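You operate a simulated robot arm through the tools that you are given. There is no shell and no other tool.

You run a simulated robot arm. Do the job below in one go: nothing can be reset, and whatever is moved stays where it is left.

## Task
Put things in order on the top of the cream bench. At the end: the silver die from the top of the cream bench stands where the white pot (marked "Sealant") stood; the white pot from the top of the cream bench stands on top of the brown carton (marked "Shaft seals"); the white tag from the top of the cream bench stands where the cream label block stood; the gold filter from the top of the cream bench stands where the white tag stood; the cream label block from the top of the cream bench stands where the silver die stood; whatever was shut is shut again. Leave all else as you found it, and nothing knocked over.

The check looks at the end state, three seconds after you hand in, the way a careful person would. Anything else that was tipped, shoved, dropped, spilled or broken makes it a failure. Lids that push on must go on centred and level and be pressed home; caps that screw on are set level and turned clockwise until they are tight.

## Robot
A 7-joint arm with a two-finger parallel gripper, fixed in place. Base frame: the origin is at the foot of the arm, x ahead of it, y to its left, z up; the work surface is at about z = 0. Readings come in mm, degrees, newtons and seconds.
With the tool pointing down near the work surface it reaches from about 220 to 580 mm from the base axis. Its first joint turns from -66.0 to 66.0 degrees. Payload 2.5 kg.
The TCP is the grasp point between the finger pads, 23 mm short of the fingertips. In the tool frame z runs along the fingers and y along their closing line. The gripper opens to 94 mm. The fingers are 38 mm wide and 10 mm thick; the gripper's body (54 by 96 mm) begins 39 mm behind the TCP.
Orientation is that of the tool frame in the base frame, as a unit quaternion [x, y, z, w]. With the fingers straight down and closing along the base's y, the tool's x points along the base's -x, its y along +y and its z along -z.

## Interface
- The arm moves only by the tool servo_tool. Its argument "steps" is a list of rows, each a list of 6 numbers: the shift along the tool's x, y, z in mm, then the turn, a rotation vector about the tool's x, y, z in degrees. In form: [[x, y, z, wx, wy, wz], ...]. A call has 1 to 20 rows; each row shifts and turns the commanded pose from where the row before left it, along the tool's axes as they then stand. "gripper" is the opening, from 0 (shut) to 1 (fully open), set as the call begins (left out, the last holds). Each row takes 0.2 s and may step no farther than 50 mm and 8.6 degrees from the row before; otherwise, or with a gripper value out of range, the whole call is refused. Where a pose cannot be reached the arm comes as near as it can. A force on the tool above 40 N (or 10 N above the force at the start of the call, whichever is more), or a blocked arm, ends the call early, and 0.2 s more pass. Each finger travels about 108 mm/s and halts on what it meets, pressing with about 39 N; the grip force reading is that of the motor and also rises with nothing between the fingers. The clock runs only during rows and for 0.2 s after the last one: add rows that do not move to give the fingers time. It gives the time, the measured TCP pose, the force on the tool (base axes), the opening and the grip force at its end, in the units of the frame above (readings bear some noise), with the torque about the TCP (base axes, N m) and any sound that the robot's microphone picked up.
- Cameras (640 x 400 px; columns grow to the right, rows downward): "scene" is fixed at [119.1, -406.2, 548.4]; the picture's right is [0.82, -0.57, 0.00], its down [-0.30, -0.44, -0.84] and it looks along [0.48, 0.70, -0.54] (base axes); focal length 325 px, centre (320, 200). "wrist" rides on the gripper at [86, 16, -74] in the tool frame; the picture's right is [-0.18, 0.98, 0.00], its down [-0.58, -0.11, -0.81] and it looks along [-0.79, -0.15, 0.59] (tool axes); focal length 243 px, centre (320, 200).
- camera(camera): a new picture of that camera. The clock stands still meanwhile.
- locate(camera, pixels): there is no depth. For up to 12 entries [column, row, z] of the newest picture of that camera ("zoom" is the newest enlarged one), the place [x, y] in the base frame at which the ray of that pixel passes the height z, good to about 3 mm. The clock stands still meanwhile.
- enlarge(camera, box): a new picture of the part [left, top, right, bottom] of that camera's present view, enlarged. The clock stands still meanwhile.
- sign_off(): hands the job in; it is judged then, once.

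Unless the task says otherwise, let go and move clear before handing in.

The tools are called after ">>>" as a command line: name --pt "numbers of a row" for each row, then --argument value for the rest, lists and objects as JSON in quotes. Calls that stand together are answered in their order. servo_tool: Moves the arm, as the interface text tells. Its arguments: {"type":"object","properties":{"steps":{"type":"array","items":{"type":"array","items":{"type":"number"}}},"gripper":{"type":"number"}},"required":["steps"]} The other tools are called the same way: camera (camera) takes a picture; locate (camera, pixels) gives the place at which the rays of pixels pass given heights; enlarge (camera, box) takes an enlarged picture of a part of a camera's view; sign_off () hands the job in.

At the start:

```text
t: 0.0
eef_pos: [399.3, 189.1, 369.2]
tcp_rot: [-0.001, 1.0, 0.0, 0.0]
ft_force: [-0.5, -0.1, 0.8]
torque: [0.01, 0.01, -0.01]
opening: 93.9
gripper_force: 0.1
```

scene: 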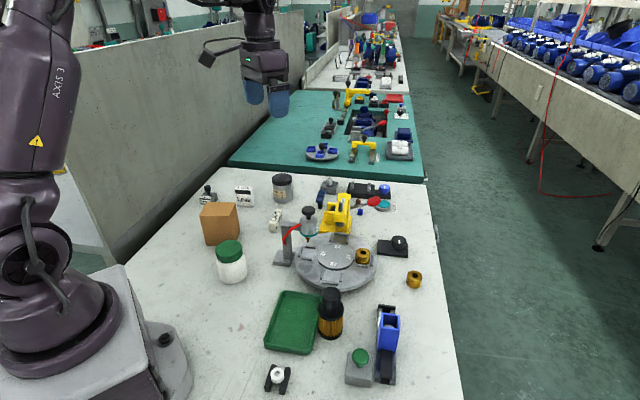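
wrist: 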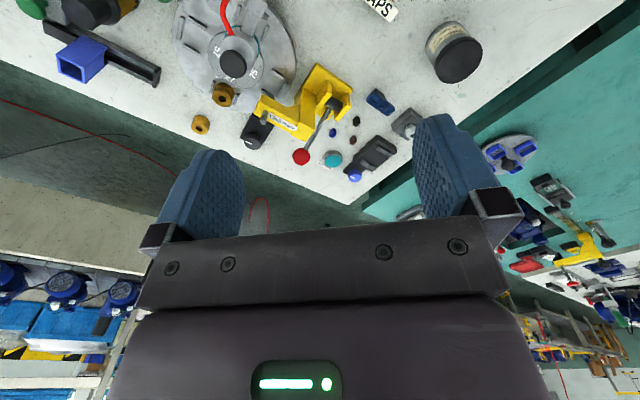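

The scene picture shows a cream bench with a brown carton around (220,222), a white pot with green lid at (231,262), a white label block near (244,196), a jar at (283,187), and other items. I'll enlarge several areas to identify the items.

>>> enlarge --camera "scene" --box '[180, 160, 340, 260]'

>>> enlarge --camera "scene" --box '[290, 160, 450, 260]'

>>> enlarge --camera "scene" --box '[240, 240, 440, 400]'

>>> enlarge --camera "scene" --box '[180, 190, 300, 300]'

```text
4.00 times, centred on (260, 210) of scene
```

zoom: 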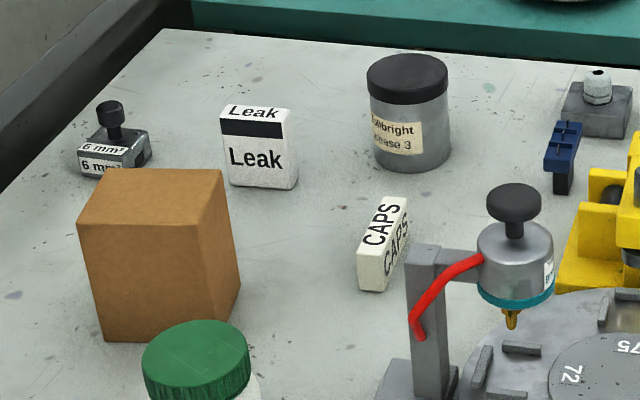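

```text
4.00 times, centred on (370, 210) of scene
```

zoom: 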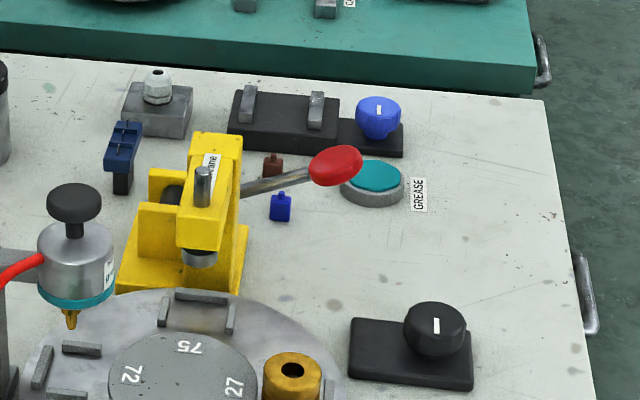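

```text
2.50 times, centred on (340, 320) of scene
```

zoom: 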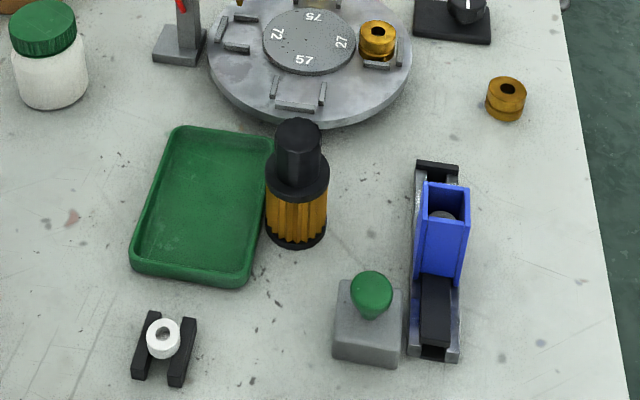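

```text
3.64 times, centred on (240, 245) of scene
```

zoom: 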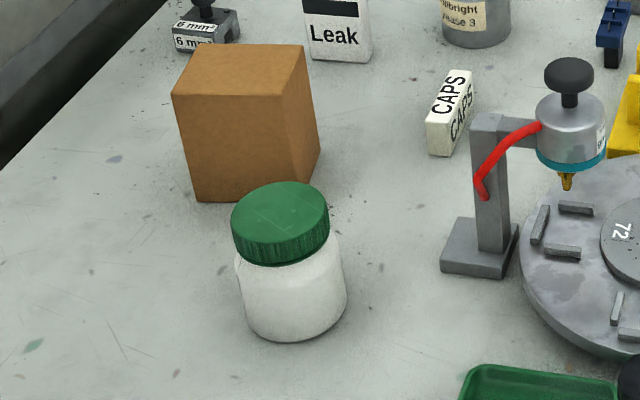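

The enlarged pictures show the silver die "6 mm²" (black knob), the white "Leak" tag, the "CAPS" cream label block, the carton, the white pot with green lid, and the gold filter with black top at scene (330,312). I'll locate key points using the newest zoom (carton, pot, label block).

>>> locate --camera "zoom" --pixels '[[197, 201, 0], [298, 192, 0], [320, 153, 0], [292, 342, 0], [246, 316, 0], [346, 297, 0], [172, 94, 80], [192, 45, 80], [302, 44, 80], [292, 92, 80], [428, 155, 0], [450, 156, 0]]'

>>> enlarge --camera "scene" --box '[190, 175, 254, 215]'

>>> enlarge --camera "scene" --box '[254, 200, 318, 240]'

>>> enlarge --camera "scene" --box '[290, 275, 370, 345]'

```text
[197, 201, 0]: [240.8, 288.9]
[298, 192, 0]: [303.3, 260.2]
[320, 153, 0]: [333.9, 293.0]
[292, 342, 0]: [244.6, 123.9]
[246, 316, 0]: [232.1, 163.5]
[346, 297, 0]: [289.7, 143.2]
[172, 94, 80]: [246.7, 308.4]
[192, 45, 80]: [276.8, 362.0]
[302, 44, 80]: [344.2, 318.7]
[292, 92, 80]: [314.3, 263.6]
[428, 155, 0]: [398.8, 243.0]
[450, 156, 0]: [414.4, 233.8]
```

```text
10.00 times, centred on (222, 195) of scene
```

zoom: 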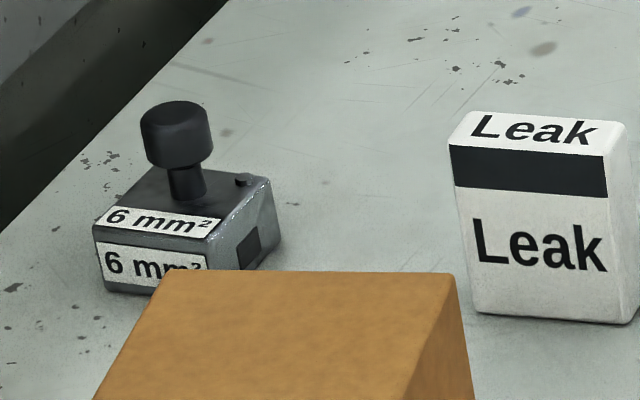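

```text
10.00 times, centred on (286, 220) of scene
```

zoom: 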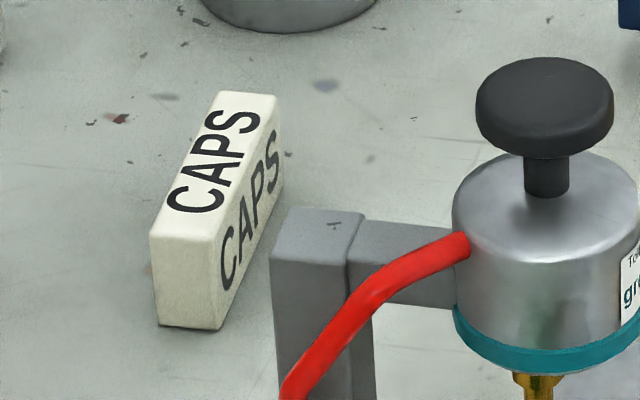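

```text
5.71 times, centred on (330, 310) of scene
```

zoom: 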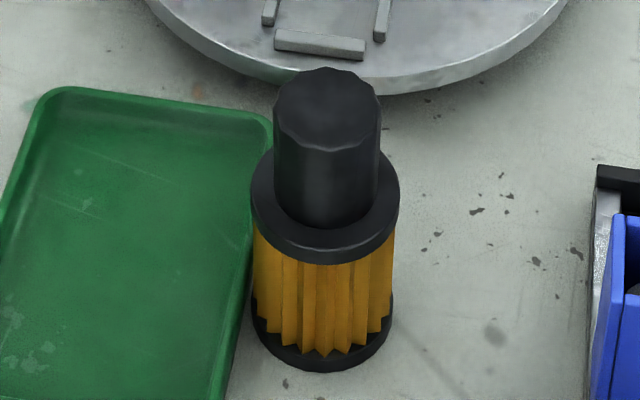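

The zooms give clear corner pixels for the die, tag, label block and filter; I'll locate those in scene coordinates.

>>> locate --camera "scene" --pixels '[[200.5, 203.8, 0], [217.8, 199.3, 0], [237.8, 206.2, 0], [252.8, 207.3, 0], [270, 232.5, 0], [275.7, 233, 0], [282.3, 220.5, 0], [330, 340.1, 0], [317.9, 328.4, 0], [342.8, 328.4, 0]]'

>>> locate --camera "scene" --pixels '[[235, 194.7, 50], [250.3, 195.6, 50], [237.2, 191.2, 50], [252.2, 192.4, 50], [269, 223.7, 30], [274.5, 224.3, 30], [276, 209.2, 30], [282, 209.8, 30], [199.5, 197.5, 20], [210.8, 198.7, 20], [217, 192.8, 20]]'

```text
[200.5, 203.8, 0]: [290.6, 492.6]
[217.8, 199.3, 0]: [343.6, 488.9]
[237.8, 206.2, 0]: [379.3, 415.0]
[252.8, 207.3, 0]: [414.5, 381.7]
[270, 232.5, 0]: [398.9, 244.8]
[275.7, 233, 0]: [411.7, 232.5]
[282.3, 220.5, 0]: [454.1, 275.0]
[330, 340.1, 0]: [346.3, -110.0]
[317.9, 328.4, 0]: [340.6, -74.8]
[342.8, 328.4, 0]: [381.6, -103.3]
```

```text
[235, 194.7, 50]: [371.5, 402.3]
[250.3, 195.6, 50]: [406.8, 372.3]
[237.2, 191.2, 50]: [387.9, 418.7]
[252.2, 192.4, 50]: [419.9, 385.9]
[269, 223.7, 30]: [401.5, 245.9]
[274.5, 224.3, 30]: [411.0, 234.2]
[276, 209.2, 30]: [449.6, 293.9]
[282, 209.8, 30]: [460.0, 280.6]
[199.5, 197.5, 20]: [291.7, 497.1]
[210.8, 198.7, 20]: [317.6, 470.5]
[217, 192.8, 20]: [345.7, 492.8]
```

The scene rays place the die near (318,492), tag near (397,400), label block near (430,262), filter near (360,-85), pot near (258,154) and carton near (290,293). I'll check the bench edge near the die and bring the wrist camera round for a second view.

>>> locate --camera "scene" --pixels '[[190, 198, 0], [212.5, 175, 0], [100, 290, 0], [429, 183, 0], [220, 168, 0], [321.5, 202.5, 0], [288, 201, 0]]'

>>> servo_tool --pt "42.5 10 10 0 0 0" --pt "42.5 10 10 0 0 0" --pt "42.5 10 10 0 0 0" --pt "42.5 10 10 0 0 0" --pt "0 0 0 0 0 -7.5" --pt "0 0 0 0 0 -7.5" --pt "0 0 0 0 0 -7.5" --pt "0 0 0 0 0 -7.5" --pt "0 0 0 0 0 -7.5" --pt "0 0 0 0 0 -7.5" --pt "0 0 0 0 0 0" --pt "0 0 0 0 0 0"

>>> camera --camera "wrist"

```text
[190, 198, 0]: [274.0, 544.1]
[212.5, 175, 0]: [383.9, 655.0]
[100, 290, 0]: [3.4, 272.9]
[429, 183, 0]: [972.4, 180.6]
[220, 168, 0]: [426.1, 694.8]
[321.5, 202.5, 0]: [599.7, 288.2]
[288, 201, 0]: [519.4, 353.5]
```

```text
t: 2.6
eef_pos: [228.7, 228.4, 329.9]
tcp_rot: [-0.383, 0.924, 0.0, 0.001]
ft_force: [-0.7, 0.7, -0.3]
torque: [0.0, 0.0, 0.01]
opening: 93.7
gripper_force: 0.0
```

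```text
taken
```

wrist: 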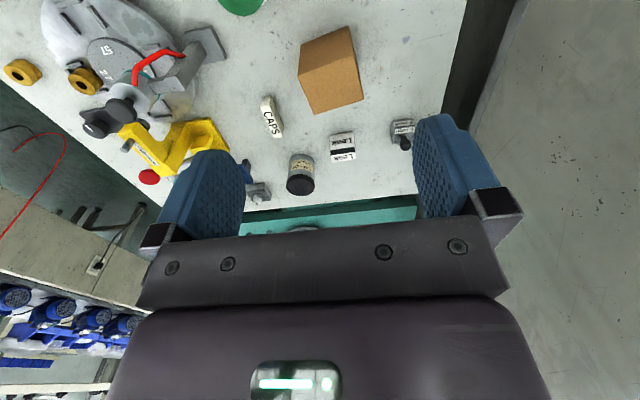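

The wrist view shows CAPS at (271,117), the Leak tag at (342,147), the die at (402,132), the carton at (330,70), and the pot lid at (240,5). I'll enlarge around these.

>>> enlarge --camera "wrist" --box '[320, 105, 416, 165]'

>>> enlarge --camera "wrist" --box '[240, 80, 320, 130]'

>>> enlarge --camera "wrist" --box '[280, 20, 376, 120]'

```text
6.67 times, centred on (368, 135) of wrist
```

zoom: 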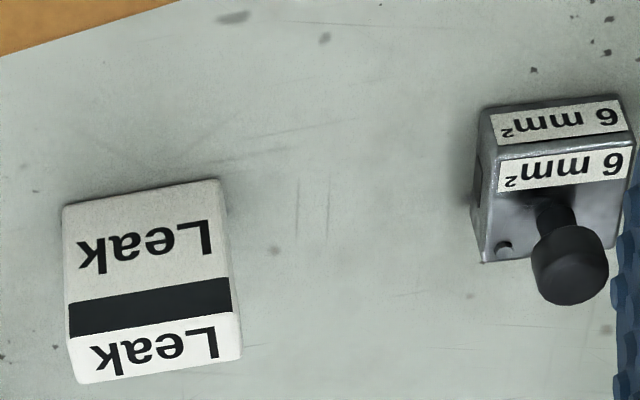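

```text
8.00 times, centred on (280, 105) of wrist
```

zoom: 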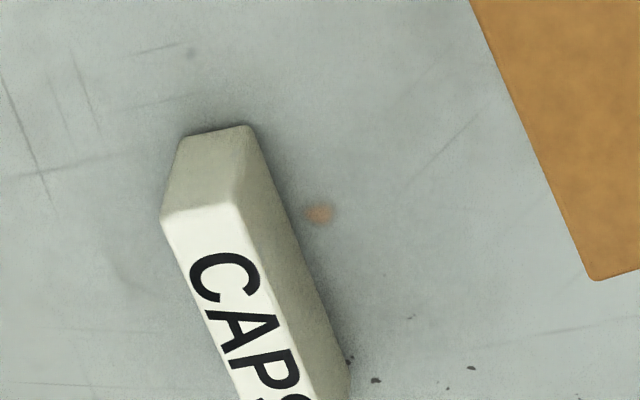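

```text
4.00 times, centred on (328, 70) of wrist
```

zoom: 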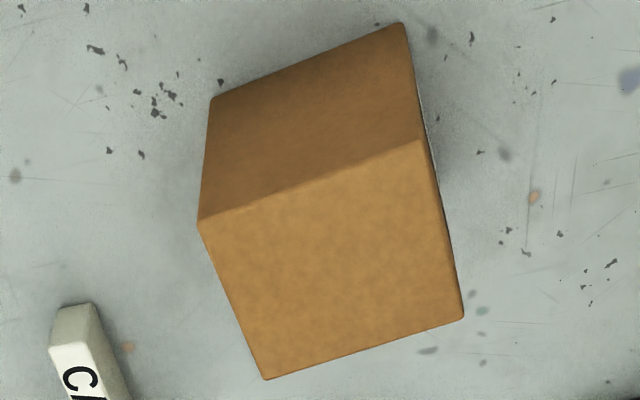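

I've read the corner pixels off the zooms; now I'll locate them through the wrist camera for the second view.

>>> locate --camera "wrist" --pixels '[[329.5, 136.05, 0], [352.7, 132, 0], [330.5, 156, 50], [354.8, 151.2, 50], [332, 162.5, 50], [356.3, 158.6, 50], [392.3, 121.5, 0], [413.3, 119.3, 0], [394.6, 128.7, 20], [415.1, 126, 20], [392.5, 144.3, 20]]'

>>> locate --camera "wrist" --pixels '[[262.9, 97.1, 0], [271.25, 95.75, 0], [260.25, 107.25, 30], [269, 105.6, 30], [301, 44.5, 0], [348.5, 25.75, 0], [297.5, 75.25, 90], [353.5, 55, 90], [314.25, 115, 90], [363.75, 99.25, 90]]'

>>> enlarge --camera "wrist" --box '[240, 85, 304, 145]'

```text
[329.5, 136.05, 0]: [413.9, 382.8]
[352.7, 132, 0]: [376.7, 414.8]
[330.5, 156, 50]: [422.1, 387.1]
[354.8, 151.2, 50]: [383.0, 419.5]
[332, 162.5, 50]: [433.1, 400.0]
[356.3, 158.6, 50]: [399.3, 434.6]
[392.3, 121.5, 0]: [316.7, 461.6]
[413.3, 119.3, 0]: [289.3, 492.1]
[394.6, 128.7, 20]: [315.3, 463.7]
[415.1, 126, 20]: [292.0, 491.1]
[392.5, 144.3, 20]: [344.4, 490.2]
```

```text
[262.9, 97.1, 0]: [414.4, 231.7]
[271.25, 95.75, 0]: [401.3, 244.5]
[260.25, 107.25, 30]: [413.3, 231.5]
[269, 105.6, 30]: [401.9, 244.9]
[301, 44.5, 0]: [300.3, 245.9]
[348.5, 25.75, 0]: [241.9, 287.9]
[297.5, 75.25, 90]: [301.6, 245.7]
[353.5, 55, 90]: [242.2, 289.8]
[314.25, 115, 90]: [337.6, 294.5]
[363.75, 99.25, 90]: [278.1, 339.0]
```

```text
6.67 times, centred on (272, 115) of wrist
```

zoom: 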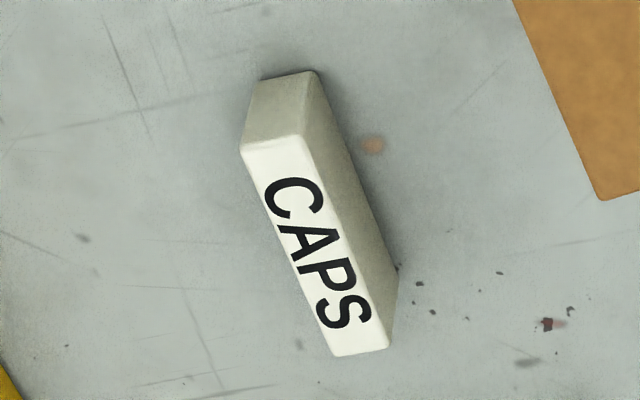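

The wrist and scene rays agree well; I made an arithmetic slip on the tag's top edge (should be rows ~190 and ~186), so I'll re-locate those along with the label block's far end.

>>> locate --camera "scene" --pixels '[[235, 189.7, 50], [250.3, 190.6, 50], [237.2, 186.2, 50], [252.2, 187.4, 50], [276, 209.2, 30], [282, 209.8, 30]]'

>>> locate --camera "wrist" --pixels '[[274.25, 138.55, 30], [282.2, 137.05, 30], [283.6, 125.8, 0]]'

>>> enlarge --camera "wrist" --box '[380, 105, 428, 155]'

```text
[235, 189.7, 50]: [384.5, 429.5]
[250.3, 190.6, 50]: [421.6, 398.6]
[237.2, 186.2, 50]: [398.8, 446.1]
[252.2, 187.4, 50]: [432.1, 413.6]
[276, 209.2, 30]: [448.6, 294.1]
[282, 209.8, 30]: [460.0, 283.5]
```

```text
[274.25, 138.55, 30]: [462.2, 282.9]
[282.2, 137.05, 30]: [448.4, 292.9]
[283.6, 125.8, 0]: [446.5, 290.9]
```

```text
8.00 times, centred on (404, 130) of wrist
```

zoom: 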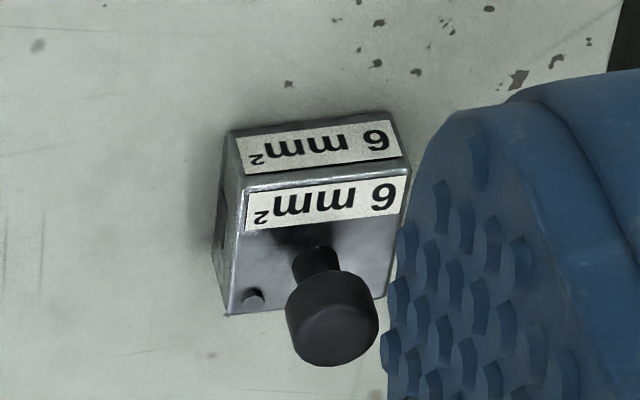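

The label block centre is ≈(431,263) at yaw ≈46°, height 30; the tag ≈(402,404), about 49×19×59 mm; the die ≈(316,488). Now I'll measure the pot (lid-top centre at scene ~(229.3,249)) and the knob, and get a wrist view of the pot from the -y side.

>>> locate --camera "scene" --pixels '[[229.3, 249.1, 70], [229.3, 249.1, 80], [229.3, 249.1, 90], [229.3, 249.1, 100], [207.7, 186.8, 45], [207.7, 186.8, 55]]'

>>> locate --camera "wrist" --pixels '[[405.9, 146.9, 45], [405.9, 146.9, 55]]'

>>> servo_tool --pt "0 0 0 0 0 7.5" --pt "0 0 0 0 0 7.5" --pt "0 0 0 0 0 7.5" --pt "0 0 0 0 0 7.5" --pt "0 0 0 0 0 7.5" --pt "0 0 0 0 0 7.5" --pt "20 -40 0 0 0 0" --pt "20 -40 0 0 0 0" --pt "0 -30 0 0 0 0" --pt "0 0 0 0 0 0" --pt "0 0 0 0 0 0"

>>> camera --camera "wrist"

```text
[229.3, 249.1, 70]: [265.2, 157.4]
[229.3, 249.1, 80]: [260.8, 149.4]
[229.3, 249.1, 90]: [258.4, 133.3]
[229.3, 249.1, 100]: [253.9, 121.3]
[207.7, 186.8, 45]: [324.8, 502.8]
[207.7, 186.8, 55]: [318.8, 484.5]
```

```text
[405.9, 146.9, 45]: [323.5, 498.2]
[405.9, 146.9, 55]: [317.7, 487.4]
```

```text
t: 5.0
eef_pos: [189.8, 120.4, 329.6]
tcp_rot: [0.0, 1.0, 0.0, 0.001]
ft_force: [-0.7, -0.1, -1.0]
torque: [-0.04, 0.0, 0.01]
opening: 93.9
gripper_force: 0.0
```

```text
taken
```

wrist: 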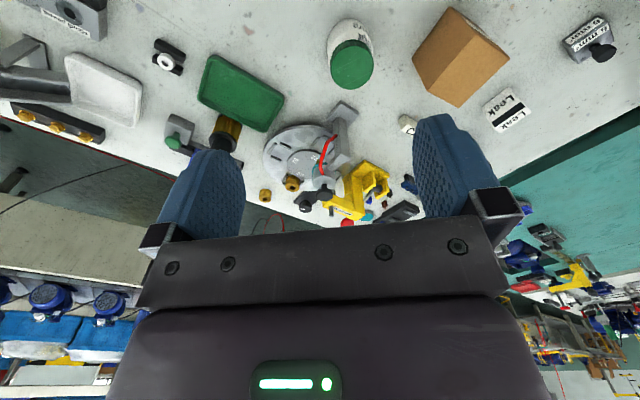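

The wrist view now shows the pot at (350,52) clearly. I'll enlarge it, and the filter/tray region at left.

>>> enlarge --camera "wrist" --box '[302, 10, 398, 100]'

>>> enlarge --camera "wrist" --box '[180, 50, 292, 150]'

>>> enlarge --camera "wrist" --box '[400, 0, 640, 150]'

```text
4.44 times, centred on (350, 55) of wrist
```

zoom: 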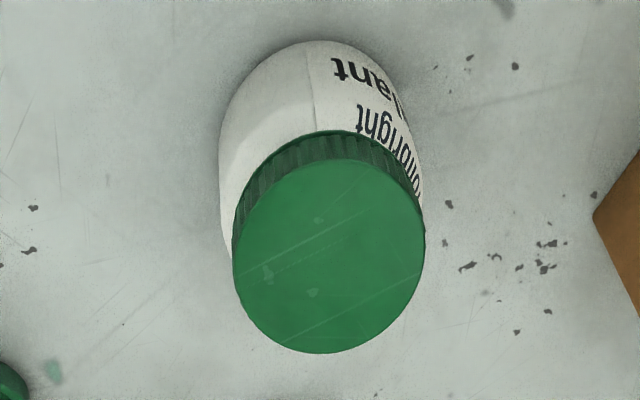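

```text
4.00 times, centred on (236, 100) of wrist
```

zoom: 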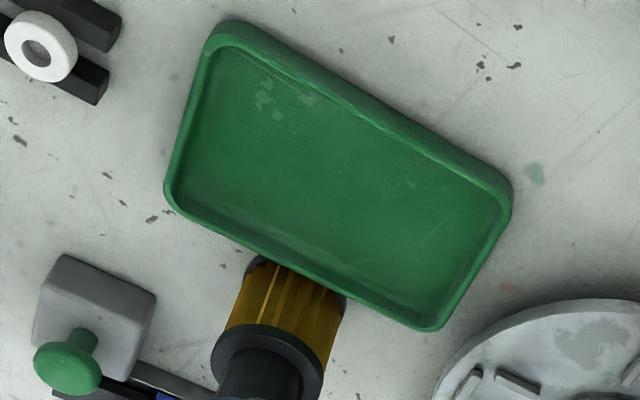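

```text
2.67 times, centred on (520, 75) of wrist
```

zoom: 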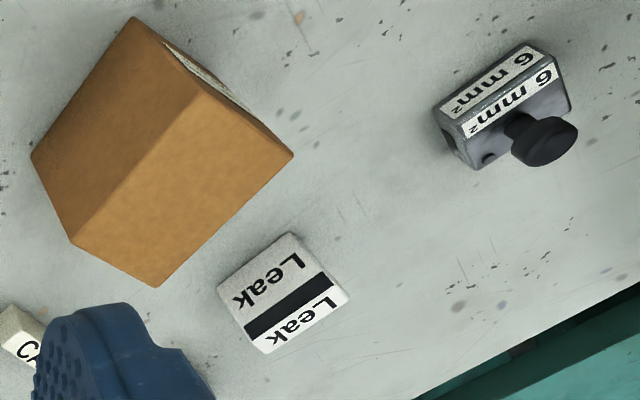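

Lid-top centre in the wrist view is ≈(352.0,67.6); I'll locate it at several heights, plus the base near edge.

>>> locate --camera "wrist" --pixels '[[352, 67.6, 70], [352, 67.6, 80], [352, 67.6, 90], [330.2, 67.6, 76], [373.6, 65.1, 76], [347.75, 19, 0], [347.75, 19, 5]]'

>>> enlarge --camera "scene" --box '[206, 232, 258, 292]'

```text
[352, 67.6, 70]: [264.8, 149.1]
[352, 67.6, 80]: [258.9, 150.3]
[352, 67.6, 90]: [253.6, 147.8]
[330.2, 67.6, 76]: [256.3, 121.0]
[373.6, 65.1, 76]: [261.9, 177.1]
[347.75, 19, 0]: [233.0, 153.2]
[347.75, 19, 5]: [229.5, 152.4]
```

```text
6.67 times, centred on (232, 262) of scene
```

zoom: 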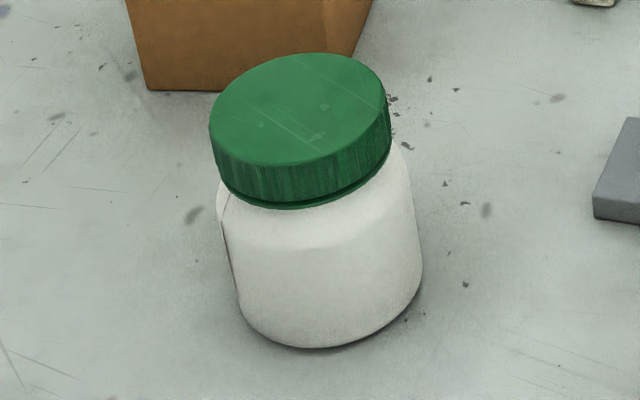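

Both views agree: pot axis ≈(260,151.5), lid top at z≈79, body ≈61 mm across. I'll hover above it with the fingers open and check alignment.

>>> servo_tool --pt "-17.55 7.78 37.4 0 0 0" --pt "-17.55 7.78 37.4 0 0 0" --pt "-17.55 7.78 37.4 0 0 0" --pt "-17.55 7.78 37.4 0 0 0" --pt "0 0 30 0 0 0" --pt "0 0 0 0 0 0" --pt "0 0 0 0 0 0" --gripper 1

>>> camera --camera "wrist"

>>> camera --camera "scene"

```text
t: 6.6
eef_pos: [259.7, 149.8, 152.2]
tcp_rot: [0.0, 1.0, -0.001, -0.001]
ft_force: [0.1, -0.2, 1.0]
torque: [-0.03, 0.0, 0.0]
opening: 94.1
gripper_force: 0.1
```

```text
taken
```

wrist: 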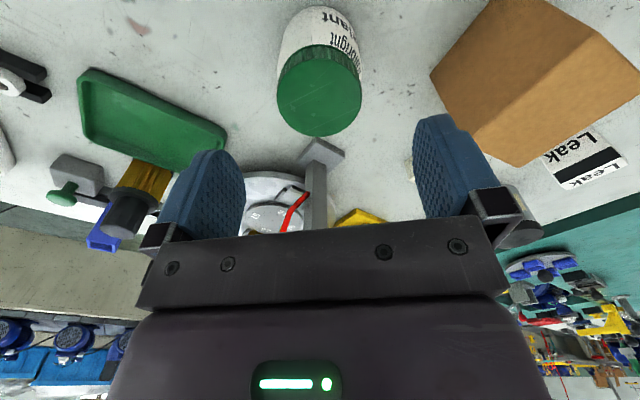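

```text
taken
```

scene: 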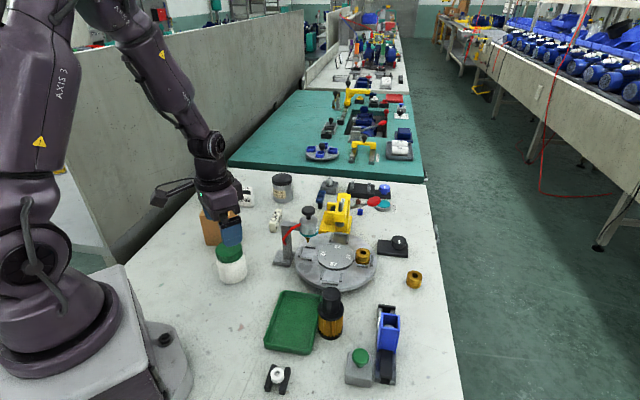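

The lid appears centred at about (319.5,91) between the fingers; I'll check its location at z=79 before descending.

>>> locate --camera "wrist" --pixels '[[319.5, 91, 79], [277, 91, 79], [362, 91, 79], [318, 8, 0]]'

```text
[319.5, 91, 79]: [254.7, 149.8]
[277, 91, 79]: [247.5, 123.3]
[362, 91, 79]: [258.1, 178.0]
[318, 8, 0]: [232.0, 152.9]
```

Everything lines up with the pot axis at ≈(259,151). I'll descend to z≈45 around the body.

>>> servo_tool --pt "0 1.2 30 0 0 0" --pt "0 0 30 0 0 0" --pt "0 0 20 0 0 0" --pt "0 0 15 0 0 0" --pt "0 0 12 0 0 0" --pt "0 0 0 0 0 0" --gripper 1

>>> camera --camera "wrist"

>>> camera --camera "scene"

```text
t: 8.0
eef_pos: [262.0, 150.8, 44.2]
tcp_rot: [0.0, 1.0, 0.0, 0.0]
ft_force: [0.4, -0.4, 0.6]
torque: [0.01, -0.01, 0.0]
opening: 94.0
gripper_force: 0.0
```

```text
taken
```

wrist: 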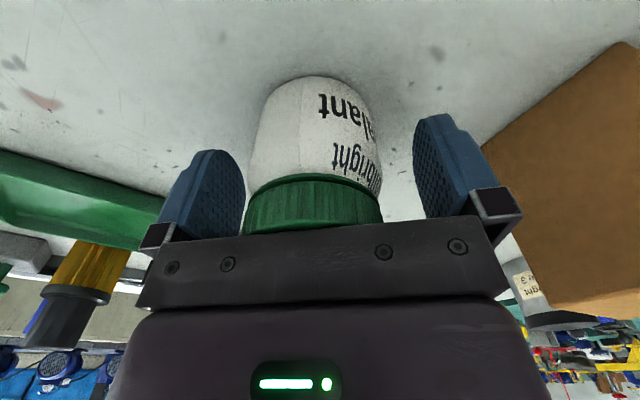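

```text
taken
```

scene: 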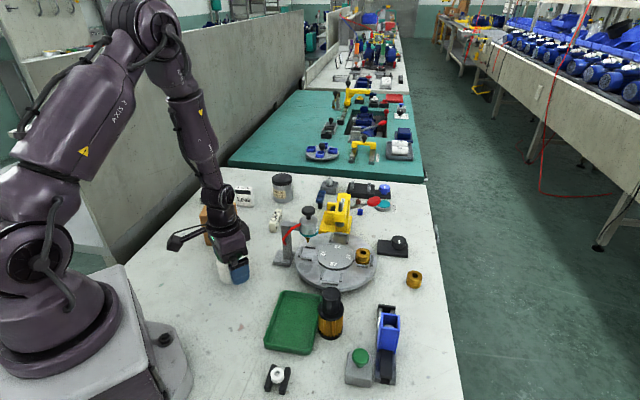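

The fingers straddle the pot with clear gaps on both sides (pot spans columns ~250–382). I'll check its lateral centre quickly.

>>> locate --camera "wrist" --pixels '[[316.5, 182, 44], [316.5, 150, 30], [320, 182, 44]]'

```text
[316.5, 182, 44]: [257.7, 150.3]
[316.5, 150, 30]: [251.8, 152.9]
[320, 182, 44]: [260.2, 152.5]
```

The pot is centred to within about 2 mm. Closing the gripper on the body.

>>> servo_tool --pt "0 0 0 0 0 0" --pt "0 0 0 0 0 0" --pt "0 0 0 0 0 0" --pt "0 0 0 0 0 0" --gripper 0.5

```text
t: 9.0
eef_pos: [259.0, 151.5, 44.3]
tcp_rot: [0.001, 1.0, 0.0, 0.0]
ft_force: [0.1, 1.0, 0.0]
torque: [0.01, 0.03, 0.01]
opening: 60.8
gripper_force: 38.8
```

Gripped at 60.8 mm with 38.8 N, pot place recorded as ≈(259,151). Lifting to about z=170 and checking.

>>> servo_tool --pt "0 0 -10 0 0 0" --pt "0 0 -25 0 0 0" --pt "0 0 -30 0 0 0" --pt "0 0 -30 0 0 0" --pt "0 0 -30 0 0 0" --pt "0 0 0 0 0 0" --gripper 0.5

>>> camera --camera "wrist"

>>> camera --camera "scene"

```text
t: 10.4
eef_pos: [259.5, 151.1, 170.0]
tcp_rot: [0.001, 1.0, -0.001, 0.0]
ft_force: [0.2, -0.4, -2.5]
torque: [-0.01, 0.01, 0.0]
opening: 60.8
gripper_force: 39.0
```

```text
taken
```

wrist: 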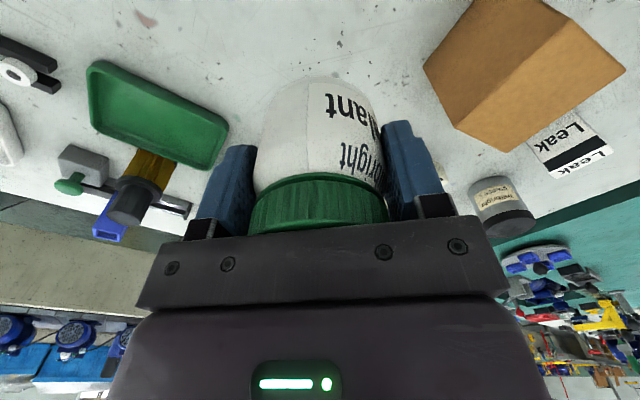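

```text
taken
```

scene: 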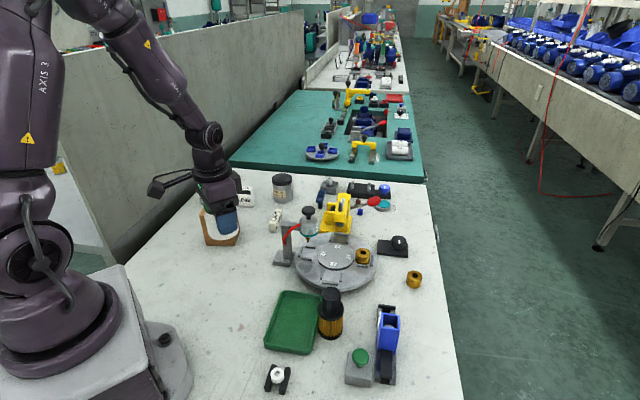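

The pot is held level. Moving over the carton centre (290,292).

>>> servo_tool --pt "-5 20 0 0 0 0" --pt "-6.5 30 0 0 0 0" --pt "-6.5 30 0 0 0 0" --pt "-6.5 30 0 0 0 0" --pt "-6 30.9 0 0 0 0" --pt "0 0 0 0 0 0" --pt "0 0 0 0 0 0" --gripper 0.5

>>> camera --camera "wrist"

>>> camera --camera "scene"

```text
t: 12.0
eef_pos: [290.5, 290.3, 169.6]
tcp_rot: [0.0, 1.0, 0.0, 0.0]
ft_force: [0.0, -0.7, -2.2]
torque: [0.0, 0.02, -0.01]
opening: 61.0
gripper_force: 38.7
```

```text
taken
```

wrist: 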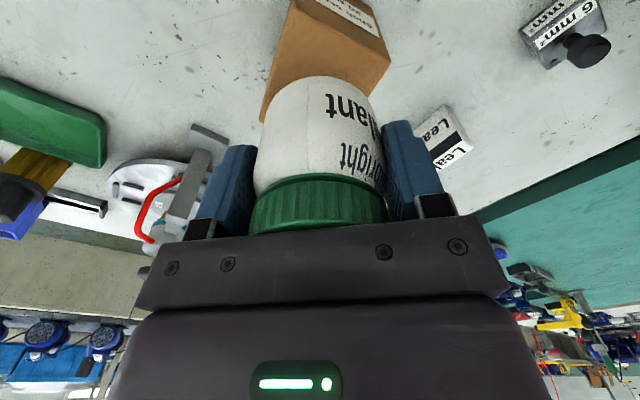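

```text
taken
```

scene: 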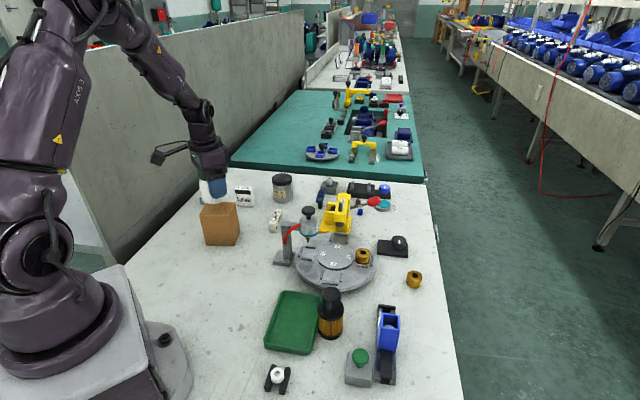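

Pot is over the carton. Descending to just above the carton top (pot base ≈95) and viewing.

>>> servo_tool --pt "0 1.5 15 0 0 0" --pt "0 0 10 0 0 0" --pt "0 0 5 0 0 0" --pt "0 0 0 0 0 0" --pt "0 0 0 0 0 0" --gripper 0.5

>>> enlarge --camera "scene" --box '[170, 150, 290, 250]'

>>> camera --camera "wrist"

```text
t: 13.2
eef_pos: [290.3, 293.4, 139.7]
tcp_rot: [0.0, 1.0, 0.0, 0.0]
ft_force: [-1.8, -1.2, 4.0]
torque: [-0.1, 0.08, 0.03]
opening: 60.9
gripper_force: 39.5
```

```text
4.00 times, centred on (230, 200) of scene
```

zoom: 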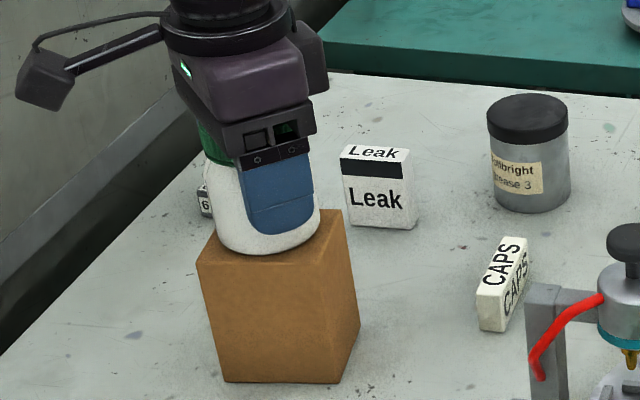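

```text
taken
```

wrist: 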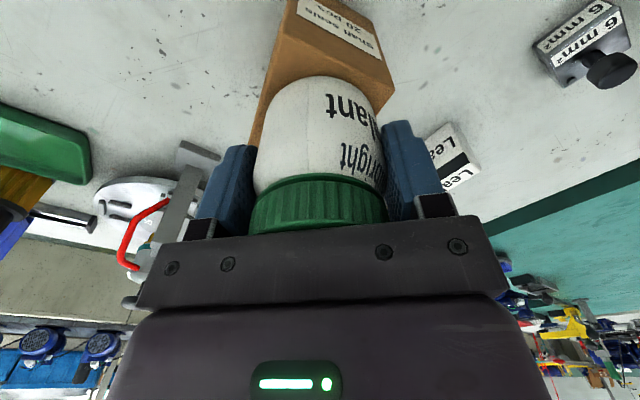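

The force rose from −2.2 to +4 N, so the pot's base touches the carton top (zoom shows it centred around (268,240)). I'll nudge 0.5 mm more to confirm firm seating before releasing.

>>> servo_tool --pt "0 0 0.5 0 0 0" --pt "0 0 0 0 0 0" --gripper 0.5

```text
t: 13.8
eef_pos: [292.2, 294.1, 139.1]
tcp_rot: [0.001, 1.0, 0.0, 0.0]
ft_force: [-4.7, -3.3, 15.8]
torque: [-0.23, 0.26, 0.02]
opening: 60.9
gripper_force: 38.9
```

Solid contact (15.8 N). I'll back off 0.5 mm and open the fingers.

>>> servo_tool --pt "0 0 -0.6 0 0 0" --pt "0 0 0 0 0 0" --gripper 0.5

>>> servo_tool --pt "0 0 0 0 0 0" --pt "0 0 0 0 0 0" --pt "0 0 0 0 0 0" --gripper 1

>>> camera --camera "wrist"

```text
t: 14.4
eef_pos: [291.4, 293.8, 138.9]
tcp_rot: [0.0, 1.0, 0.0, 0.0]
ft_force: [-5.7, -4.7, 18.9]
torque: [-0.3, 0.3, 0.04]
opening: 60.7
gripper_force: 38.1
```

```text
t: 15.2
eef_pos: [291.9, 295.0, 137.9]
tcp_rot: [0.0, 1.0, 0.0, 0.0]
ft_force: [-0.2, 0.0, 0.6]
torque: [0.01, -0.01, 0.04]
opening: 94.0
gripper_force: 0.0
```

```text
taken
```

wrist: 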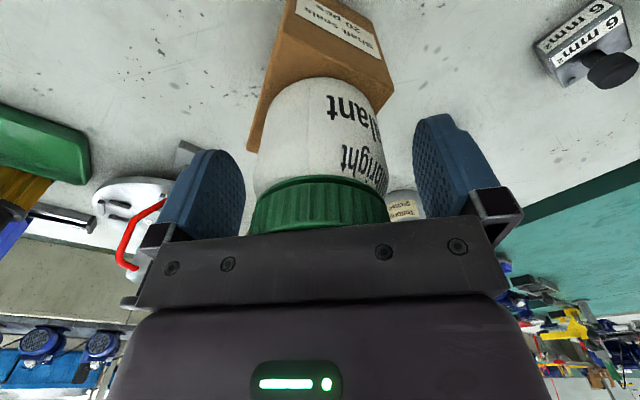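

Released with no residual force; the pot stands on the carton. Rising straight up.

>>> servo_tool --pt "0 0 -10 0 0 0" --pt "0 0 -30 0 0 0" --pt "0 0 -40 0 0 0" --pt "0 0 -40 0 0 0" --pt "0 0 -40 0 0 0" --pt "0 0 0 0 0 0" --gripper 1

>>> camera --camera "wrist"

>>> enlarge --camera "scene" --box '[170, 150, 290, 250]'

```text
t: 16.6
eef_pos: [293.7, 293.8, 298.5]
tcp_rot: [-0.001, 1.0, 0.0, 0.0]
ft_force: [0.7, 0.0, -0.2]
torque: [-0.01, -0.03, 0.01]
opening: 93.8
gripper_force: 0.1
```

```text
taken
```

wrist: 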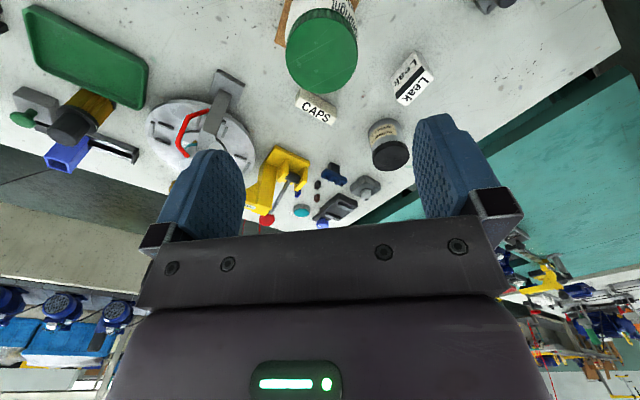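

```text
4.00 times, centred on (230, 200) of scene
```

zoom: 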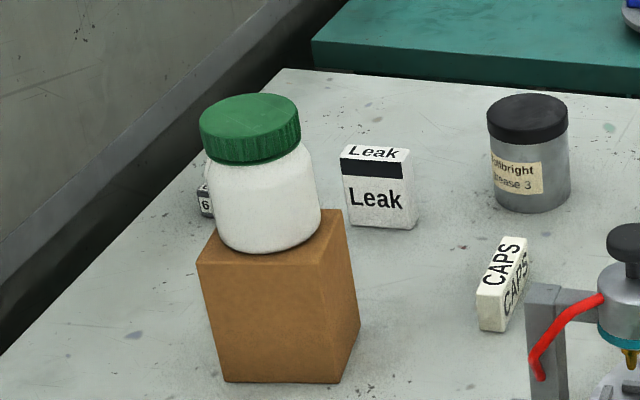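

The pot sits level on the carton. Next, the silver die: I'll turn the gripper to yaw ≈41° and move above the die near (317,488).

>>> servo_tool --pt "0 0 0 0 0 -8.2" --pt "0 0 0 0 0 -8.2" --pt "0 0 0 0 0 -8.2" --pt "0 0 0 0 0 -8.2" --pt "0 0 0 0 0 -8.2" --pt "-29 26.26 10 0 0 0" --pt "-29 26.26 20 0 0 0" --pt "-29 26.26 20 0 0 0" --pt "-29 26.26 30 0 0 0" --pt "-29 26.26 30 0 0 0" --pt "0 0 0 0 0 0" --pt "0 0 0 0 0 0" --gripper 1

>>> camera --camera "wrist"

>>> camera --camera "scene"

```text
t: 19.2
eef_pos: [313.7, 489.0, 189.7]
tcp_rot: [-0.351, 0.936, -0.001, 0.0]
ft_force: [0.0, -0.5, -0.4]
torque: [0.03, -0.03, -0.01]
opening: 94.0
gripper_force: 0.1
```

```text
taken
```

wrist: 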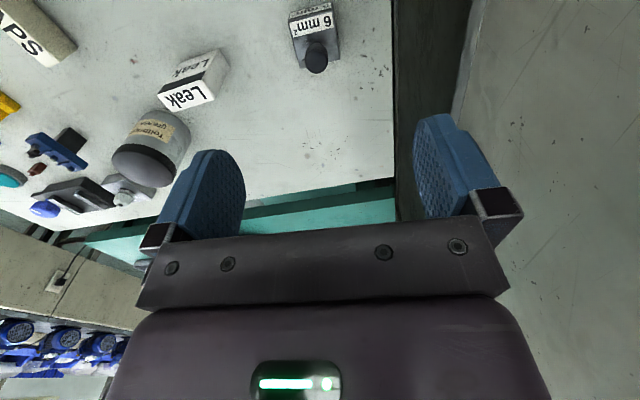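

```text
taken
```

scene: 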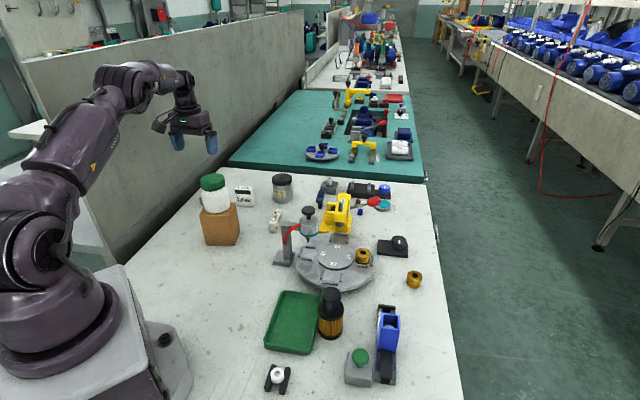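

The arm reached above the die, which appears at (315,38) in the wrist view. I'll enlarge for exact position and yaw.

>>> enlarge --camera "wrist" --box '[275, 0, 355, 80]'

```text
5.00 times, centred on (315, 40) of wrist
```

zoom: 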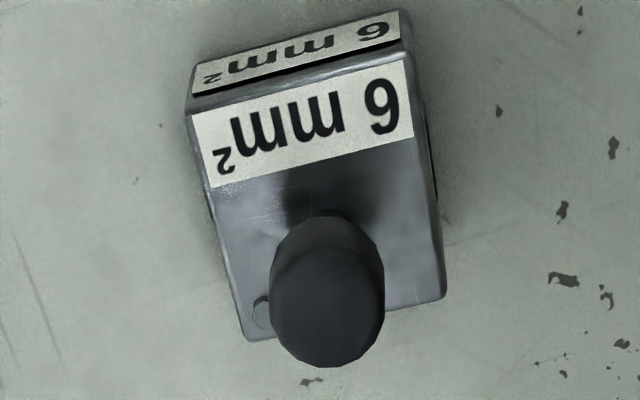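

>>> locate --camera "zoom" --pixels '[[188, 105, 25], [409, 52, 25], [247, 342, 25], [445, 297, 25], [190, 88, 0], [398, 14, 0], [328, 310, 53]]'

```text
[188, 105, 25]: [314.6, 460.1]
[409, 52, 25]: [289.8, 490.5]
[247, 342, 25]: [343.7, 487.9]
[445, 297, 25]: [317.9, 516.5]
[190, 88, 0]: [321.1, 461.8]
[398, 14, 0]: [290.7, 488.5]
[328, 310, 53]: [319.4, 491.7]
```

The die's corners at z=25 give centre ≈(316.5,488.8), yaw ≈42°, ~39 mm square. I'll correct and descend to z≈95 to check reach and alignment.

>>> servo_tool --pt "-2.4 -1.5 20 0 0 -1" --pt "0 0 30 0 0 0" --pt "0 0 25 0 0 0" --pt "0 0 20 0 0 0" --pt "0 0 0 0 0 0" --pt "0 0 0 0 0 0" --gripper 1

>>> camera --camera "wrist"

>>> camera --camera "scene"

```text
t: 20.6
eef_pos: [314.5, 491.3, 93.5]
tcp_rot: [-0.358, 0.934, 0.0, 0.0]
ft_force: [-0.2, -0.4, 0.1]
torque: [0.03, -0.05, -0.01]
opening: 94.0
gripper_force: 0.0
```

```text
taken
```

wrist: 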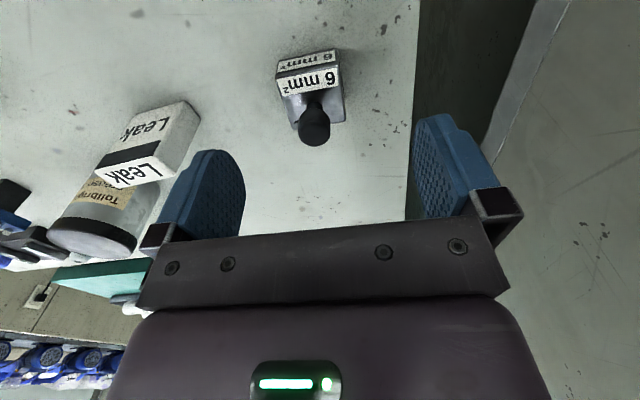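

```text
taken
```

scene: 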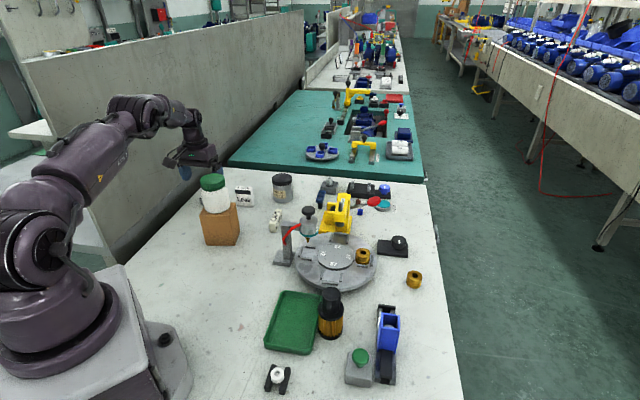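

The die now sits at (313,95) between the fingers. I'll enlarge to check lateral centring.

>>> enlarge --camera "wrist" --box '[263, 40, 363, 150]'

```text
3.64 times, centred on (313, 95) of wrist
```

zoom: 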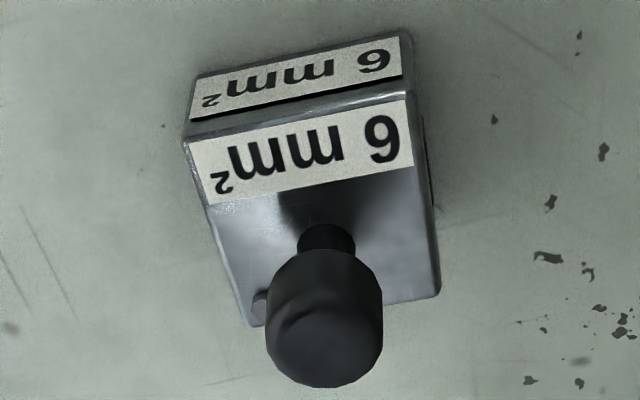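

>>> locate --camera "zoom" --pixels '[[184, 142, 25], [411, 93, 25], [253, 326, 25], [439, 291, 25], [197, 75, 0], [404, 30, 0], [325, 335, 53]]'

```text
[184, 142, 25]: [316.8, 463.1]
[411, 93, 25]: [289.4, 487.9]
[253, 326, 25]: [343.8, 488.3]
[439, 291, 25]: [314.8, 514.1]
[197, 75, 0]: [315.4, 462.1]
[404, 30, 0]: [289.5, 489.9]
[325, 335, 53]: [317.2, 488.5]
```

Die centre confirmed at ≈(316.3,488.4), knob axis the same, body height 25 mm, yaw ≈44°. Narrowing to ~66 mm and descending to z≈28.

>>> servo_tool --pt "0 0 15 0 0 -2" --pt "0 0 20 0 0 0" --pt "0 0 15 0 0 0" --pt "0 0 10 0 0 0" --pt "0 0 6 0 0 0" --pt "0 0 0 0 0 0" --pt "0 0 0 0 0 0" --gripper 0.72

>>> camera --camera "wrist"

```text
t: 22.2
eef_pos: [317.3, 488.7, 28.4]
tcp_rot: [-0.374, 0.927, 0.0, 0.0]
ft_force: [-0.3, 0.1, 0.1]
torque: [-0.01, -0.01, 0.0]
opening: 67.8
gripper_force: 0.1
```

```text
taken
```

wrist: 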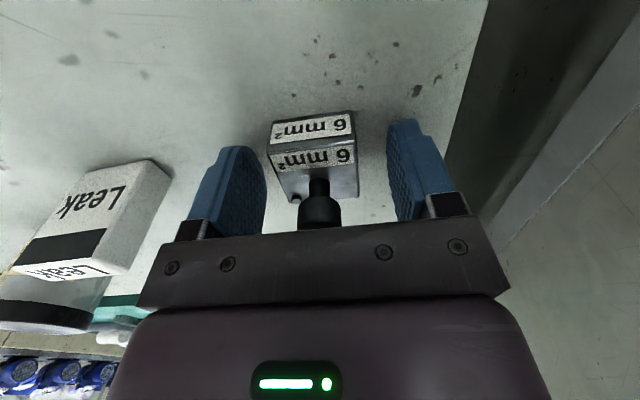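

The fingers are around the die body with clearance on both sides. Closing.

>>> servo_tool --pt "0 0 0 0 0 0" --pt "0 0 0 0 0 0" --pt "0 0 0 0 0 0" --pt "0 0 0 0 0 0" --gripper 0.3

>>> camera --camera "wrist"

```text
t: 23.2
eef_pos: [316.7, 489.2, 28.0]
tcp_rot: [-0.375, 0.927, 0.0, 0.0]
ft_force: [0.8, 0.3, 0.5]
torque: [-0.03, -0.1, -0.01]
opening: 39.7
gripper_force: 39.2
```

```text
taken
```

wrist: 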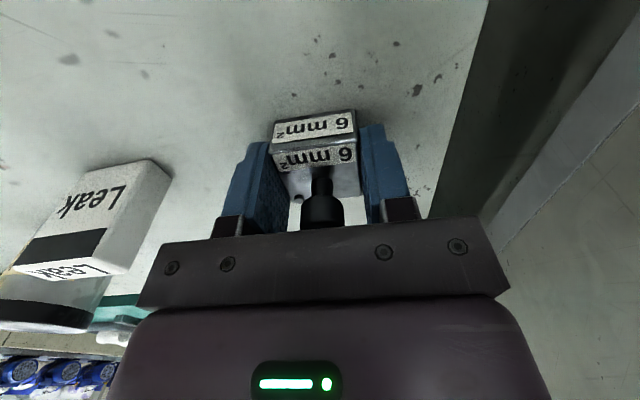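

Die gripped (39.7 mm, 39 N). Lifting straight up to z≈238 so it clears the pot on the carton.

>>> servo_tool --pt "0 0 -10 0 0 0" --pt "0 0 -30 0 0 0" --pt "0 0 -40 0 0 0" --pt "0 0 -40 0 0 0" --pt "0 0 -45 0 0 0" --pt "0 0 -45 0 0 0" --pt "0 0 0 0 0 0" --gripper 0.3

>>> camera --camera "wrist"

```text
t: 24.8
eef_pos: [316.9, 487.9, 240.3]
tcp_rot: [-0.375, 0.927, 0.001, 0.0]
ft_force: [0.4, -0.2, -3.2]
torque: [-0.01, -0.01, 0.01]
opening: 39.8
gripper_force: 38.8
```

```text
taken
```

wrist: 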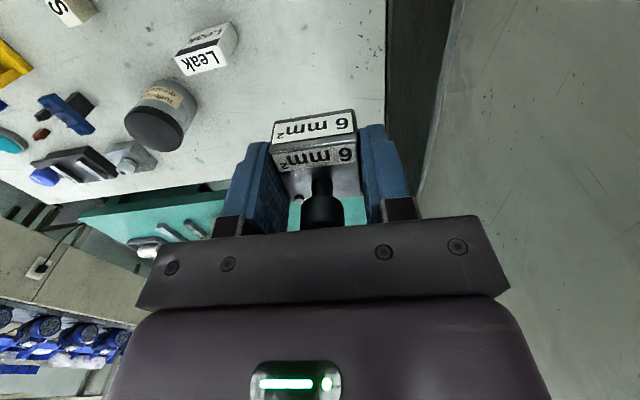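

The die is securely held (3.2 N). Carrying it at height to above the pot's old place (259.5,151.5).

>>> servo_tool --pt "15.3 -11.3 0 0 0 0" --pt "30.6 -22.5 0 0 0 0" --pt "30.6 -22.5 0 0 0 0" --pt "30.6 -22.5 0 0 0 0" --pt "30.6 -22.5 0 0 0 0" --pt "30.6 -22.5 0 0 0 0" --pt "30.6 -22.5 0 0 0 0" --pt "30.6 -22.5 0 0 0 0" --pt "30.6 -22.5 0 0 0 0" --pt "15.2 -11.4 0 0 0 0" --pt "0 0 0 0 0 0" --pt "0 0 0 0 0 0" --gripper 0.3

>>> camera --camera "wrist"

>>> camera --camera "scene"

```text
t: 27.4
eef_pos: [259.7, 151.7, 237.3]
tcp_rot: [-0.375, 0.927, 0.001, 0.0]
ft_force: [-0.4, 0.0, -2.6]
torque: [0.0, -0.03, 0.01]
opening: 39.2
gripper_force: 39.4
```

```text
taken
```

wrist: 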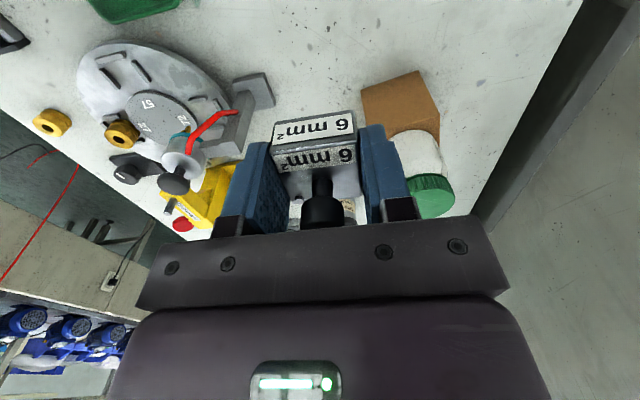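

```text
taken
```

scene: 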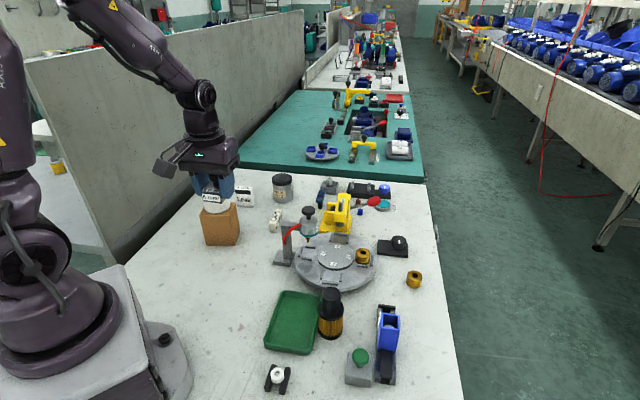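

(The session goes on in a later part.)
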